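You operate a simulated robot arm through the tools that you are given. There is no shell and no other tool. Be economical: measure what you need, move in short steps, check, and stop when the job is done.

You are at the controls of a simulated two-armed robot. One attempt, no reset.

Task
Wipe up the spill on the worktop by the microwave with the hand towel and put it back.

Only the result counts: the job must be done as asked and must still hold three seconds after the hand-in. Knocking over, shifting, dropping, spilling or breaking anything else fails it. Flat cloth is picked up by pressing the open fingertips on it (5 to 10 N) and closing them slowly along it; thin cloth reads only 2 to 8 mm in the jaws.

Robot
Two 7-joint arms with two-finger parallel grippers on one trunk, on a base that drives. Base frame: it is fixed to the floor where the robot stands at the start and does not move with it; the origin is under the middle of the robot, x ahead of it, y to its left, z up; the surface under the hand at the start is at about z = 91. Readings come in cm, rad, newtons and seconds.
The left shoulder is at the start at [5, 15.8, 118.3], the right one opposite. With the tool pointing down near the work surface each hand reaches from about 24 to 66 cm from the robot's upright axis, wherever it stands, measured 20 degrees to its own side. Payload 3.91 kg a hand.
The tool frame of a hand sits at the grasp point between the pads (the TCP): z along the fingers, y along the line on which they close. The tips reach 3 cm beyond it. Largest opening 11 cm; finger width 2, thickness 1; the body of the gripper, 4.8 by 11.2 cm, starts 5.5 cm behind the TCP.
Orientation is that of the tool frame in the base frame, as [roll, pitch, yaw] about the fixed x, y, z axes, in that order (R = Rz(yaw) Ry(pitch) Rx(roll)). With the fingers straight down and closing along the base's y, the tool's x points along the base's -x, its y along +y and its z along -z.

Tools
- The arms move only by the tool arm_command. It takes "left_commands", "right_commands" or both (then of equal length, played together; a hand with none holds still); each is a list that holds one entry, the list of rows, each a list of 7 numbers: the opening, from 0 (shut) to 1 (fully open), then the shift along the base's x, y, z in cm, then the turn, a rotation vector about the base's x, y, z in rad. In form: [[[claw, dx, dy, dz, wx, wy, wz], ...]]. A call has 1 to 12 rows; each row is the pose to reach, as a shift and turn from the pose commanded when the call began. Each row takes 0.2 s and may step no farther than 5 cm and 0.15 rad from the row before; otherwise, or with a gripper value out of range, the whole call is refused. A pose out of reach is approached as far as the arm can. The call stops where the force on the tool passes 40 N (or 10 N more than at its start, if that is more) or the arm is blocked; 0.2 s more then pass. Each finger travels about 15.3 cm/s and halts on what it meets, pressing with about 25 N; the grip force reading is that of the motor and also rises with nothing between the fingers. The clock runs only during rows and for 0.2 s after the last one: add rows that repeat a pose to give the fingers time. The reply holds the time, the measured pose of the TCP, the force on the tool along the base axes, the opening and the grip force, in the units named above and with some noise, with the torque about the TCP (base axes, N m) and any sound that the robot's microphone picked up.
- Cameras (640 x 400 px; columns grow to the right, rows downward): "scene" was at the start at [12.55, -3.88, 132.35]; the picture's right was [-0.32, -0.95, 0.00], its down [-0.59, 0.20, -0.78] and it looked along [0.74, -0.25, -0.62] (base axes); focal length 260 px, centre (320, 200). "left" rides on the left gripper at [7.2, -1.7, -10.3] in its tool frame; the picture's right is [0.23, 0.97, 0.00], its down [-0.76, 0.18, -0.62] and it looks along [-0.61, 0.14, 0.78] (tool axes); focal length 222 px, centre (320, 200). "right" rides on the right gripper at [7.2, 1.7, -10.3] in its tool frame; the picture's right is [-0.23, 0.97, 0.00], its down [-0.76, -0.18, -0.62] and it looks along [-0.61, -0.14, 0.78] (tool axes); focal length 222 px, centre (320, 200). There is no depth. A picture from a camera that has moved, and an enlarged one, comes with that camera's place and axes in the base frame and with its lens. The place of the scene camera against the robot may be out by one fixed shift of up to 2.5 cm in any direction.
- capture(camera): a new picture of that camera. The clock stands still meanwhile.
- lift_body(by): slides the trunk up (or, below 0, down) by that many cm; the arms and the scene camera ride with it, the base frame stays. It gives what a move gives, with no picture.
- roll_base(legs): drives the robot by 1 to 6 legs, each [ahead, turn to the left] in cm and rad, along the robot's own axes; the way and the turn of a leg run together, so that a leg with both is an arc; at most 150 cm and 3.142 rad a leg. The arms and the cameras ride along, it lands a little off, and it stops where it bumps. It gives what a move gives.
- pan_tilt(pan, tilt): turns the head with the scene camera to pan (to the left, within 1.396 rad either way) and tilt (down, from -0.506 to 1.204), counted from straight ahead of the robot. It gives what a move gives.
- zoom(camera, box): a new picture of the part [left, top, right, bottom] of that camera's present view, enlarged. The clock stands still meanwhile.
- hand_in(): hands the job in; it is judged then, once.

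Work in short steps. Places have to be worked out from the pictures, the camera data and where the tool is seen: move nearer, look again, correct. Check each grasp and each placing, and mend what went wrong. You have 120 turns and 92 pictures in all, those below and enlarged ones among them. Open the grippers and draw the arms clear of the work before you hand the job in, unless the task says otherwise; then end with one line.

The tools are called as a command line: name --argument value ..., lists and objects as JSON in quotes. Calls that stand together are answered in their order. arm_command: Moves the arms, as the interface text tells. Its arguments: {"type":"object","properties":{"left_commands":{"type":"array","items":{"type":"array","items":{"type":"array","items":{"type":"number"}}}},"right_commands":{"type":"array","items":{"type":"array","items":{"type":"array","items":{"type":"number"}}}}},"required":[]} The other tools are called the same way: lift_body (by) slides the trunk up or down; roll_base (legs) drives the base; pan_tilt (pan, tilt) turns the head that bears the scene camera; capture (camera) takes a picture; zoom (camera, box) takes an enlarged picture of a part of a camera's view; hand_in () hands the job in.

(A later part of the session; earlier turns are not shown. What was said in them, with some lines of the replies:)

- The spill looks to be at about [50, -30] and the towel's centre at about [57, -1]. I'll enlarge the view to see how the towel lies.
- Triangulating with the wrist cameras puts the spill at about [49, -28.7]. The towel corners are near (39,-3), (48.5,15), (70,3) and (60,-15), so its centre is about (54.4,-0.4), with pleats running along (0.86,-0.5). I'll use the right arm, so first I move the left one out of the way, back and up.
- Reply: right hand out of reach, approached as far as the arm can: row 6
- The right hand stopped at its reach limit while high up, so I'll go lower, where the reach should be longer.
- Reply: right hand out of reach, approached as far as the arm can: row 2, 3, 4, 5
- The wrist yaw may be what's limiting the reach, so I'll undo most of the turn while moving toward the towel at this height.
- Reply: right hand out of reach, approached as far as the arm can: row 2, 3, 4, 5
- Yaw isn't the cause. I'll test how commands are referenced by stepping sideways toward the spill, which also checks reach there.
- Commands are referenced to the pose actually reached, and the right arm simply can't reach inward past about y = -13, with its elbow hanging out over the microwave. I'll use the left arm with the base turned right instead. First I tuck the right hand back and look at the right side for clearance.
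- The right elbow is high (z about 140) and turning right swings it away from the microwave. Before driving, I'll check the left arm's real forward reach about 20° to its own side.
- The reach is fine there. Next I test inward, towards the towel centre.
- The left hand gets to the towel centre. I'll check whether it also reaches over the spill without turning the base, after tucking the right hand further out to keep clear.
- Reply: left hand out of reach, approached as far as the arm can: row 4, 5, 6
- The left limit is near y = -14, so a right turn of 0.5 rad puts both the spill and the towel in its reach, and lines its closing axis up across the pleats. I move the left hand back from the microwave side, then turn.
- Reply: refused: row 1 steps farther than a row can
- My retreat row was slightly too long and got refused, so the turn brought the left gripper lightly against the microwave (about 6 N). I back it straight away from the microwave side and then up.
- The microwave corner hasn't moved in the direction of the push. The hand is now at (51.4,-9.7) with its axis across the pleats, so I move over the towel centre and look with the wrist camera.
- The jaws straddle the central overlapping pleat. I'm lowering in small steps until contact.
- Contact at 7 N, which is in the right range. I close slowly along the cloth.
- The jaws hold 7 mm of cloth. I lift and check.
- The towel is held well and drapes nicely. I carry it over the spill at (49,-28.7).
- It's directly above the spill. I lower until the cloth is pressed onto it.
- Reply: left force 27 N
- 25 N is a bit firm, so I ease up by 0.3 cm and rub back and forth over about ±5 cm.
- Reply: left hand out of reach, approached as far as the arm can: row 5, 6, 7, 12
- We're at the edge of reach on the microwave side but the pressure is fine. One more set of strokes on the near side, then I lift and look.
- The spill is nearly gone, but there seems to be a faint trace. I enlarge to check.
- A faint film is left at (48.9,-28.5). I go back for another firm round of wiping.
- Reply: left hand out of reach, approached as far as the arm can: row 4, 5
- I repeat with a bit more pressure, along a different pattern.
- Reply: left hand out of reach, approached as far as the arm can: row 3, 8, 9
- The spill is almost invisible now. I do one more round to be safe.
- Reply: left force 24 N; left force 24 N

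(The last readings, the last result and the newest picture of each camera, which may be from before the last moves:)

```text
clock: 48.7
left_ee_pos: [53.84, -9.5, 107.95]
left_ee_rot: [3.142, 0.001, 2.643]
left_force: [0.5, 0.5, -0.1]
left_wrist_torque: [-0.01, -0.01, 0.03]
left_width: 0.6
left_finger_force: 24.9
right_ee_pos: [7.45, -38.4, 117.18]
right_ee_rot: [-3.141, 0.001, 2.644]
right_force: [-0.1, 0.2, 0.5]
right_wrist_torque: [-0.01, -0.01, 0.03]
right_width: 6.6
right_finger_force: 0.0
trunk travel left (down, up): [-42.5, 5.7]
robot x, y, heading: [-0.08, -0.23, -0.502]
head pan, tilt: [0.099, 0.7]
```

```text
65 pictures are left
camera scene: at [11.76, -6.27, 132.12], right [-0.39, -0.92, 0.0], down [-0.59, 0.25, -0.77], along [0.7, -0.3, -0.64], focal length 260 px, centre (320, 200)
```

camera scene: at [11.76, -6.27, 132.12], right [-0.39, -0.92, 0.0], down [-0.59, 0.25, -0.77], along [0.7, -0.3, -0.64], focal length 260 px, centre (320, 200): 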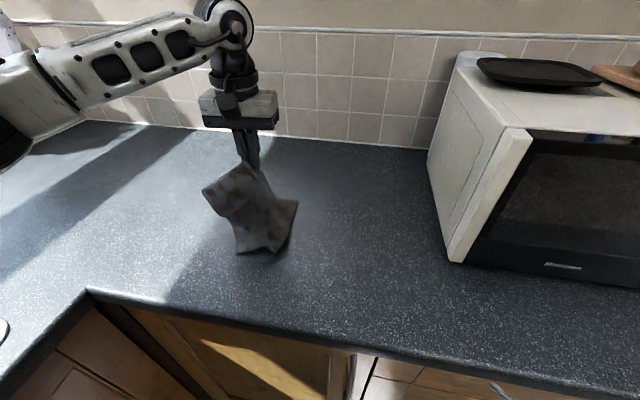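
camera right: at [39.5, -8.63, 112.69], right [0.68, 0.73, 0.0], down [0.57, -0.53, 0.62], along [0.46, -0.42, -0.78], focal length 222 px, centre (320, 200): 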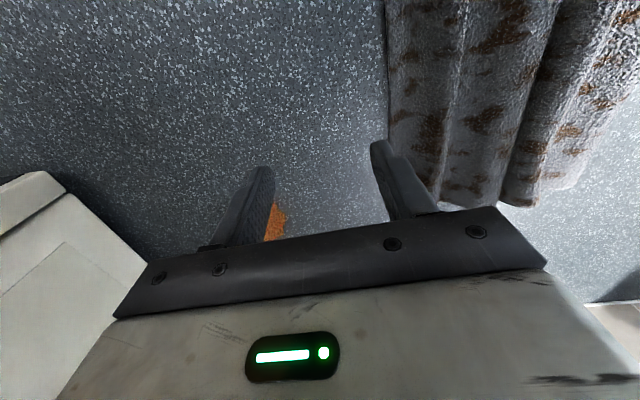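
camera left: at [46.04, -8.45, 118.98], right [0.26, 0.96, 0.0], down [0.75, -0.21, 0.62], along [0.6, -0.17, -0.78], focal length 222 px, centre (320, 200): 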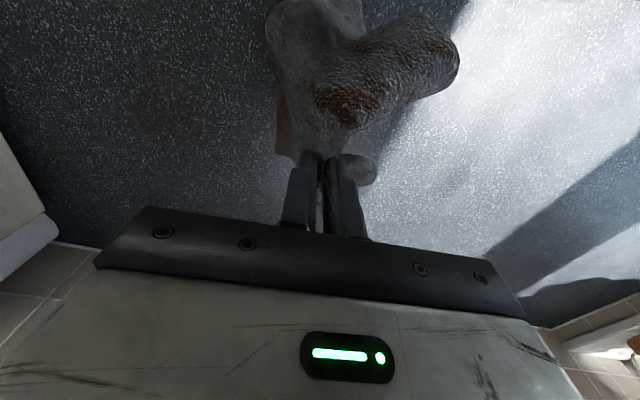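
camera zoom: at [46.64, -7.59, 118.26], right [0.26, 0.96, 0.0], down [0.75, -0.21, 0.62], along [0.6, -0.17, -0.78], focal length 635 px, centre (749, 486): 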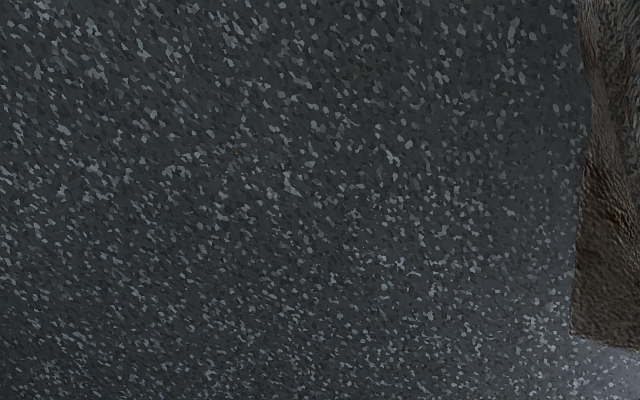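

The spill is gone. I carry the towel back over its old place at (54.4,-0.4) and lower it gently.

arm_command --left_commands '[[[0, 0, 3, 2, 0, 0, 0], [0, 0.3, 6, 2, 0, 0, 0], [0, 0.5, 9, 2, 0, 0, 0], [0, 0.5, 9, 0, 0, 0, 0], [0, 0.5, 9, -3, 0, 0, 0], [0, 0.5, 9, -6, 0, 0, 0], [0, 0.5, 9, -8, 0, 0, 0], [0, 0.5, 9, -10, 0, 0, 0], [0, 0.5, 9, -11.5, 0, 0, 0], [0, 0.5, 9, -11.5, 0, 0, 0]]]'

capture --camera "scene"

```text
clock: 50.9
left_ee_pos: [54.37, -0.66, 96.55]
left_ee_rot: [3.142, 0.002, 2.645]
left_force: [1.2, 1.0, 7.1]
left_wrist_torque: [0.0, 0.0, 0.02]
left_width: 0.61
left_finger_force: 24.9
right_ee_pos: [7.56, -38.66, 117.04]
right_ee_rot: [3.141, 0.001, 2.642]
right_force: [0.0, -0.1, -0.6]
right_wrist_torque: [-0.01, -0.03, 0.0]
right_width: 6.61
right_finger_force: 0.0
trunk travel left (down, up): [-42.5, 5.7]
robot x, y, heading: [-0.2, -0.05, -0.499]
head pan, tilt: [0.099, 0.7]
```

```text
64 pictures are left
camera scene: at [11.69, -6.35, 132.13], right [-0.39, -0.92, 0.0], down [-0.59, 0.25, -0.77], along [0.7, -0.3, -0.64], focal length 260 px, centre (320, 200)
```

scene: 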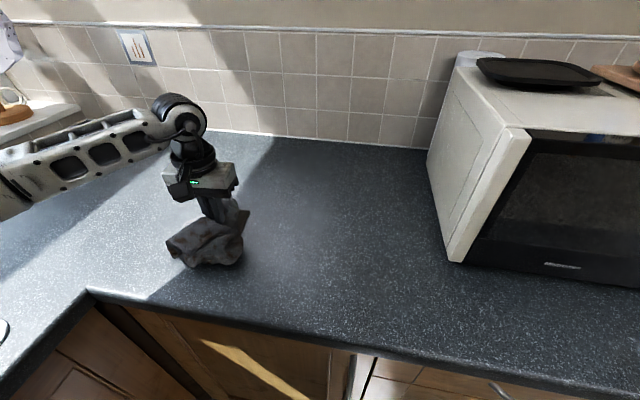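

It's bunched but in place. I release slowly, rise, and look.

arm_command --left_commands '[[[0.1, 0, 0, 0, 0, 0, 0], [0.2, 0, 0, 0.5, 0, 0, 0], [0.3, 0, 0, 1, 0, 0, 0], [0.4, 0, 0, 2, 0, 0, 0], [0.4, 0, 0, 5, 0, 0, 0], [0.4, 0, 0, 9, 0, 0, 0], [0.6, 0, 0, 13, 0, 0, 0], [0.6, 4, 4, 14, 0, 0, 0], [0.6, 7, 7, 14, 0, 0, 0]]]'

zoom --camera "scene" --box '[110, 120, 390, 295]'

capture --camera "left"

```text
refused: row 8 steps farther than a row can; nothing moved
```

```text
2.29 times, centred on (250, 208) of scene
camera zoom: at [11.69, -6.35, 132.13], right [-0.39, -0.92, 0.0], down [-0.59, 0.25, -0.77], along [0.7, -0.3, -0.64], focal length 594 px, centre (480, 183)
```

zoom: 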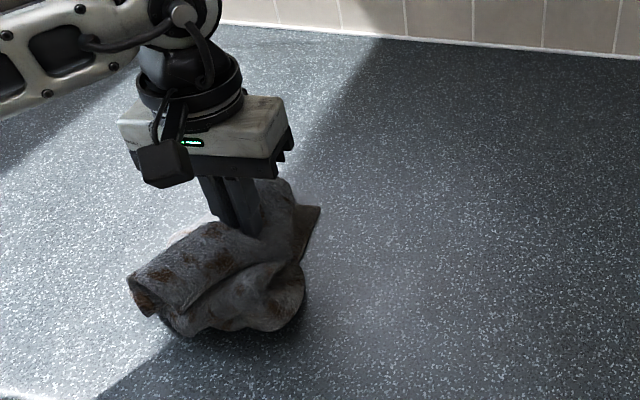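

```text
62 pictures are left
camera left: at [47.08, 1.27, 106.94], right [0.26, 0.96, 0.0], down [0.75, -0.2, 0.63], along [0.6, -0.17, -0.78], focal length 222 px, centre (320, 200)
```

left: 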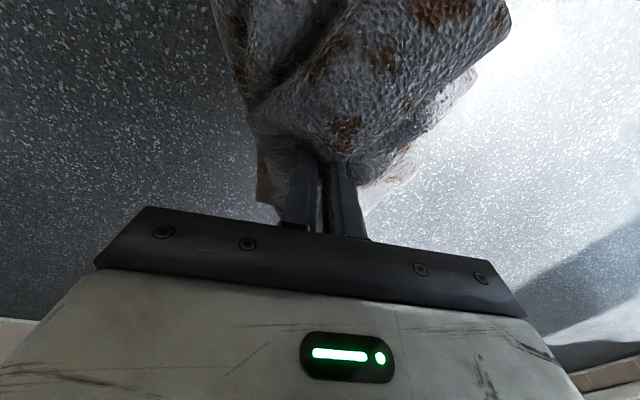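

The bundle's centre is about 5 cm on the near side of the original centre. I ease up a little and draw it along (+4.5,-2.5), which also spreads it, then release.

arm_command --left_commands '[[[0, 0, 0, 2, 0, 0, 0], [0, 1.5, -0.8, 2.5, 0, 0, 0], [0, 3, -1.6, 2.5, 0, 0, 0], [0, 4.5, -2.5, 2, 0, 0, 0], [0, 4.5, -2.5, 0.5, 0, 0, 0], [0.1, 4.5, -2.5, 0.5, 0, 0, 0], [0.2, 4.5, -2.5, 0.5, 0, 0, 0], [0.3, 4.5, -2.5, 1, 0, 0, 0], [0.35, 4.5, -2.5, 4, 0, 0, 0], [0.35, 4.5, -2.5, 8, 0, 0, 0], [0.5, 4.5, -2.5, 12, 0, 0, 0], [0.5, 4.5, -2.5, 14, 0, 0, 0]]]'

zoom --camera "scene" --box '[110, 120, 390, 295]'

capture --camera "left"

```text
clock: 53.5
left_ee_pos: [58.72, -2.79, 110.45]
left_ee_rot: [-3.141, 0.002, 2.645]
left_force: [-0.1, -0.1, 0.6]
left_wrist_torque: [-0.04, -0.02, 0.01]
left_width: 5.49
left_finger_force: 0.0
right_ee_pos: [7.48, -38.68, 117.08]
right_ee_rot: [3.142, 0.003, 2.642]
right_force: [-0.2, 1.3, 0.2]
right_wrist_torque: [-0.01, -0.01, 0.03]
right_width: 6.59
right_finger_force: 0.0
trunk travel left (down, up): [-42.5, 5.7]
robot x, y, heading: [0.03, -0.07, -0.494]
head pan, tilt: [0.099, 0.7]
```

```text
2.29 times, centred on (250, 208) of scene
camera zoom: at [11.73, -6.35, 132.11], right [-0.39, -0.92, 0.0], down [-0.59, 0.25, -0.77], along [0.7, -0.3, -0.64], focal length 594 px, centre (480, 183)
```

zoom: 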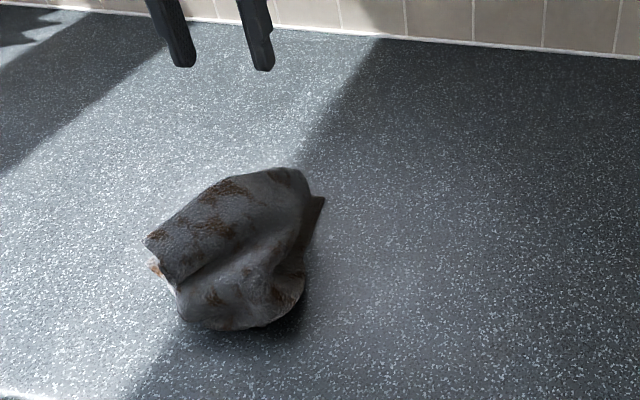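

```text
60 pictures are left
camera left: at [51.56, -1.16, 120.82], right [0.26, 0.96, 0.0], down [0.75, -0.21, 0.62], along [0.6, -0.17, -0.78], focal length 222 px, centre (320, 200)
```

left: 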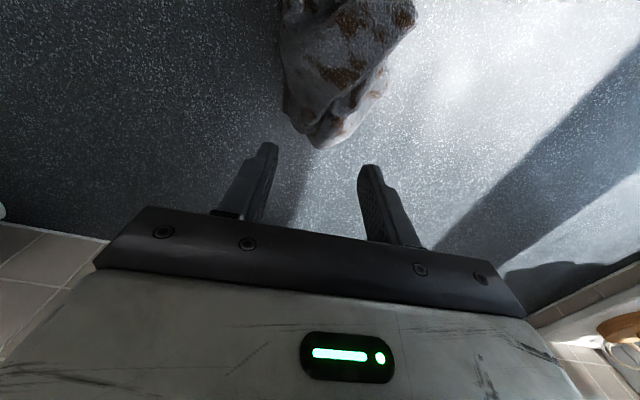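

The towel lies in a lump at about (52,1), close to home. I look closer from another angle to judge whether I can spread it flatter.

arm_command --left_commands '[[[0.6, -4, 1, 1, 0, 0, 0], [0.6, -8, 2, 3, 0, 0, 0], [0.6, -12, 3, 5, 0, 0, 0], [0.6, -16, 4, 6, 0, 0, 0]]]'

zoom --camera "left" --box '[160, 0, 480, 200]'

zoom --camera "scene" --box '[150, 180, 278, 260]'

```text
clock: 54.5
left_ee_pos: [42.54, 1.03, 116.49]
left_ee_rot: [3.141, 0.003, 2.646]
left_force: [0.1, 0.1, 1.0]
left_wrist_torque: [-0.02, -0.04, 0.02]
left_width: 6.62
left_finger_force: 0.1
right_ee_pos: [7.43, -38.68, 117.21]
right_ee_rot: [-3.141, 0.002, 2.642]
right_force: [0.2, -0.4, 1.3]
right_wrist_torque: [-0.01, -0.04, -0.03]
right_width: 6.59
right_finger_force: 0.0
trunk travel left (down, up): [-42.5, 5.7]
robot x, y, heading: [-0.17, -0.26, -0.498]
head pan, tilt: [0.099, 0.7]
```

```text
2.00 times, centred on (320, 100) of left
camera zoom: at [35.41, 2.85, 126.77], right [0.26, 0.96, 0.0], down [0.75, -0.21, 0.62], along [0.6, -0.16, -0.78], focal length 444 px, centre (320, 400)
```

zoom: 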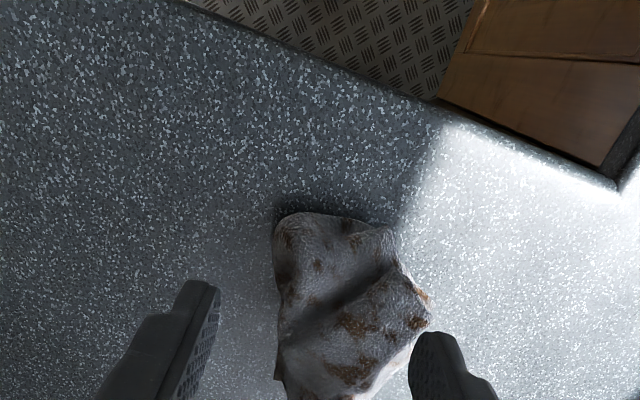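

```text
5.00 times, centred on (214, 220) of scene
camera zoom: at [11.69, -6.34, 132.12], right [-0.39, -0.92, 0.0], down [-0.59, 0.25, -0.77], along [0.7, -0.3, -0.64], focal length 1299 px, centre (850, 100)
```

zoom: 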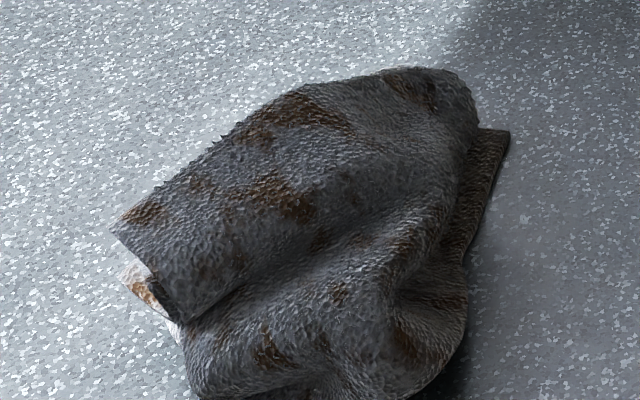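

The towel is settled within about 3 cm of its original centre, well away from the edge, and the spill spot is clean. I draw the left arm clear and take a final look.

arm_command --left_commands '[[[1, -4, 0, 1, 0, 0, 0], [1, -8, 0, 2, 0, 0, 0], [1, -10, 3, 3, 0, 0, 0], [1, -10, 6, 3, 0, 0, 0]]]'

capture --camera "scene"

zoom --camera "scene" --box '[280, 160, 440, 260]'

```text
clock: 55.5
left_ee_pos: [32.58, 6.96, 119.47]
left_ee_rot: [-3.139, 0.001, 2.645]
left_force: [0.4, 0.4, 0.1]
left_wrist_torque: [-0.01, 0.01, 0.01]
left_width: 10.99
left_finger_force: 0.0
right_ee_pos: [7.47, -38.43, 117.06]
right_ee_rot: [3.141, 0.002, 2.642]
right_force: [-0.1, 0.2, -0.1]
right_wrist_torque: [0.02, -0.03, -0.01]
right_width: 6.59
right_finger_force: 0.1
trunk travel left (down, up): [-42.5, 5.7]
robot x, y, heading: [-0.33, -0.26, -0.493]
head pan, tilt: [0.099, 0.7]
```

```text
57 pictures are left
camera scene: at [11.73, -6.29, 132.12], right [-0.39, -0.92, 0.0], down [-0.59, 0.25, -0.77], along [0.7, -0.3, -0.64], focal length 260 px, centre (320, 200)
```

scene: 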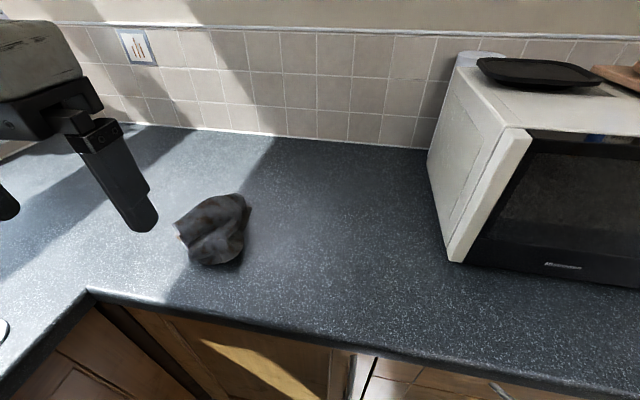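

```text
4.00 times, centred on (360, 210) of scene
camera zoom: at [11.73, -6.29, 132.12], right [-0.39, -0.92, 0.0], down [-0.59, 0.25, -0.77], along [0.7, -0.3, -0.64], focal length 1039 px, centre (160, 160)
```

zoom: 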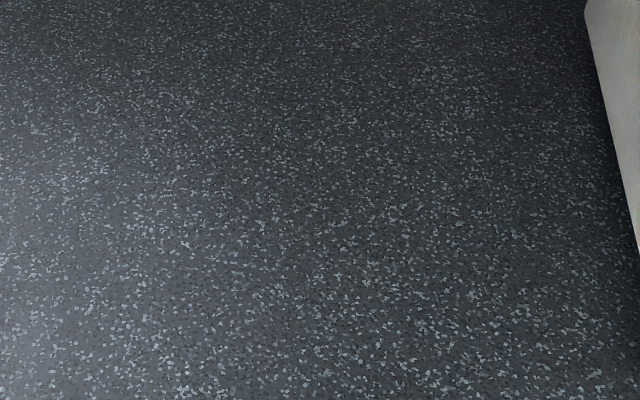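

The spot is clean, the towel is back where it lay, and both arms are clear with nothing held. Handing in.

hand_in

```text
The job is handed in.
```

I wiped up the spill by the microwave and put the towel back within about 3 cm of where it lay, but bunched up rather than flat; while I was turning, the left gripper also pressed lightly (about 6 N) against the microwave, which doesn't appear to have moved.
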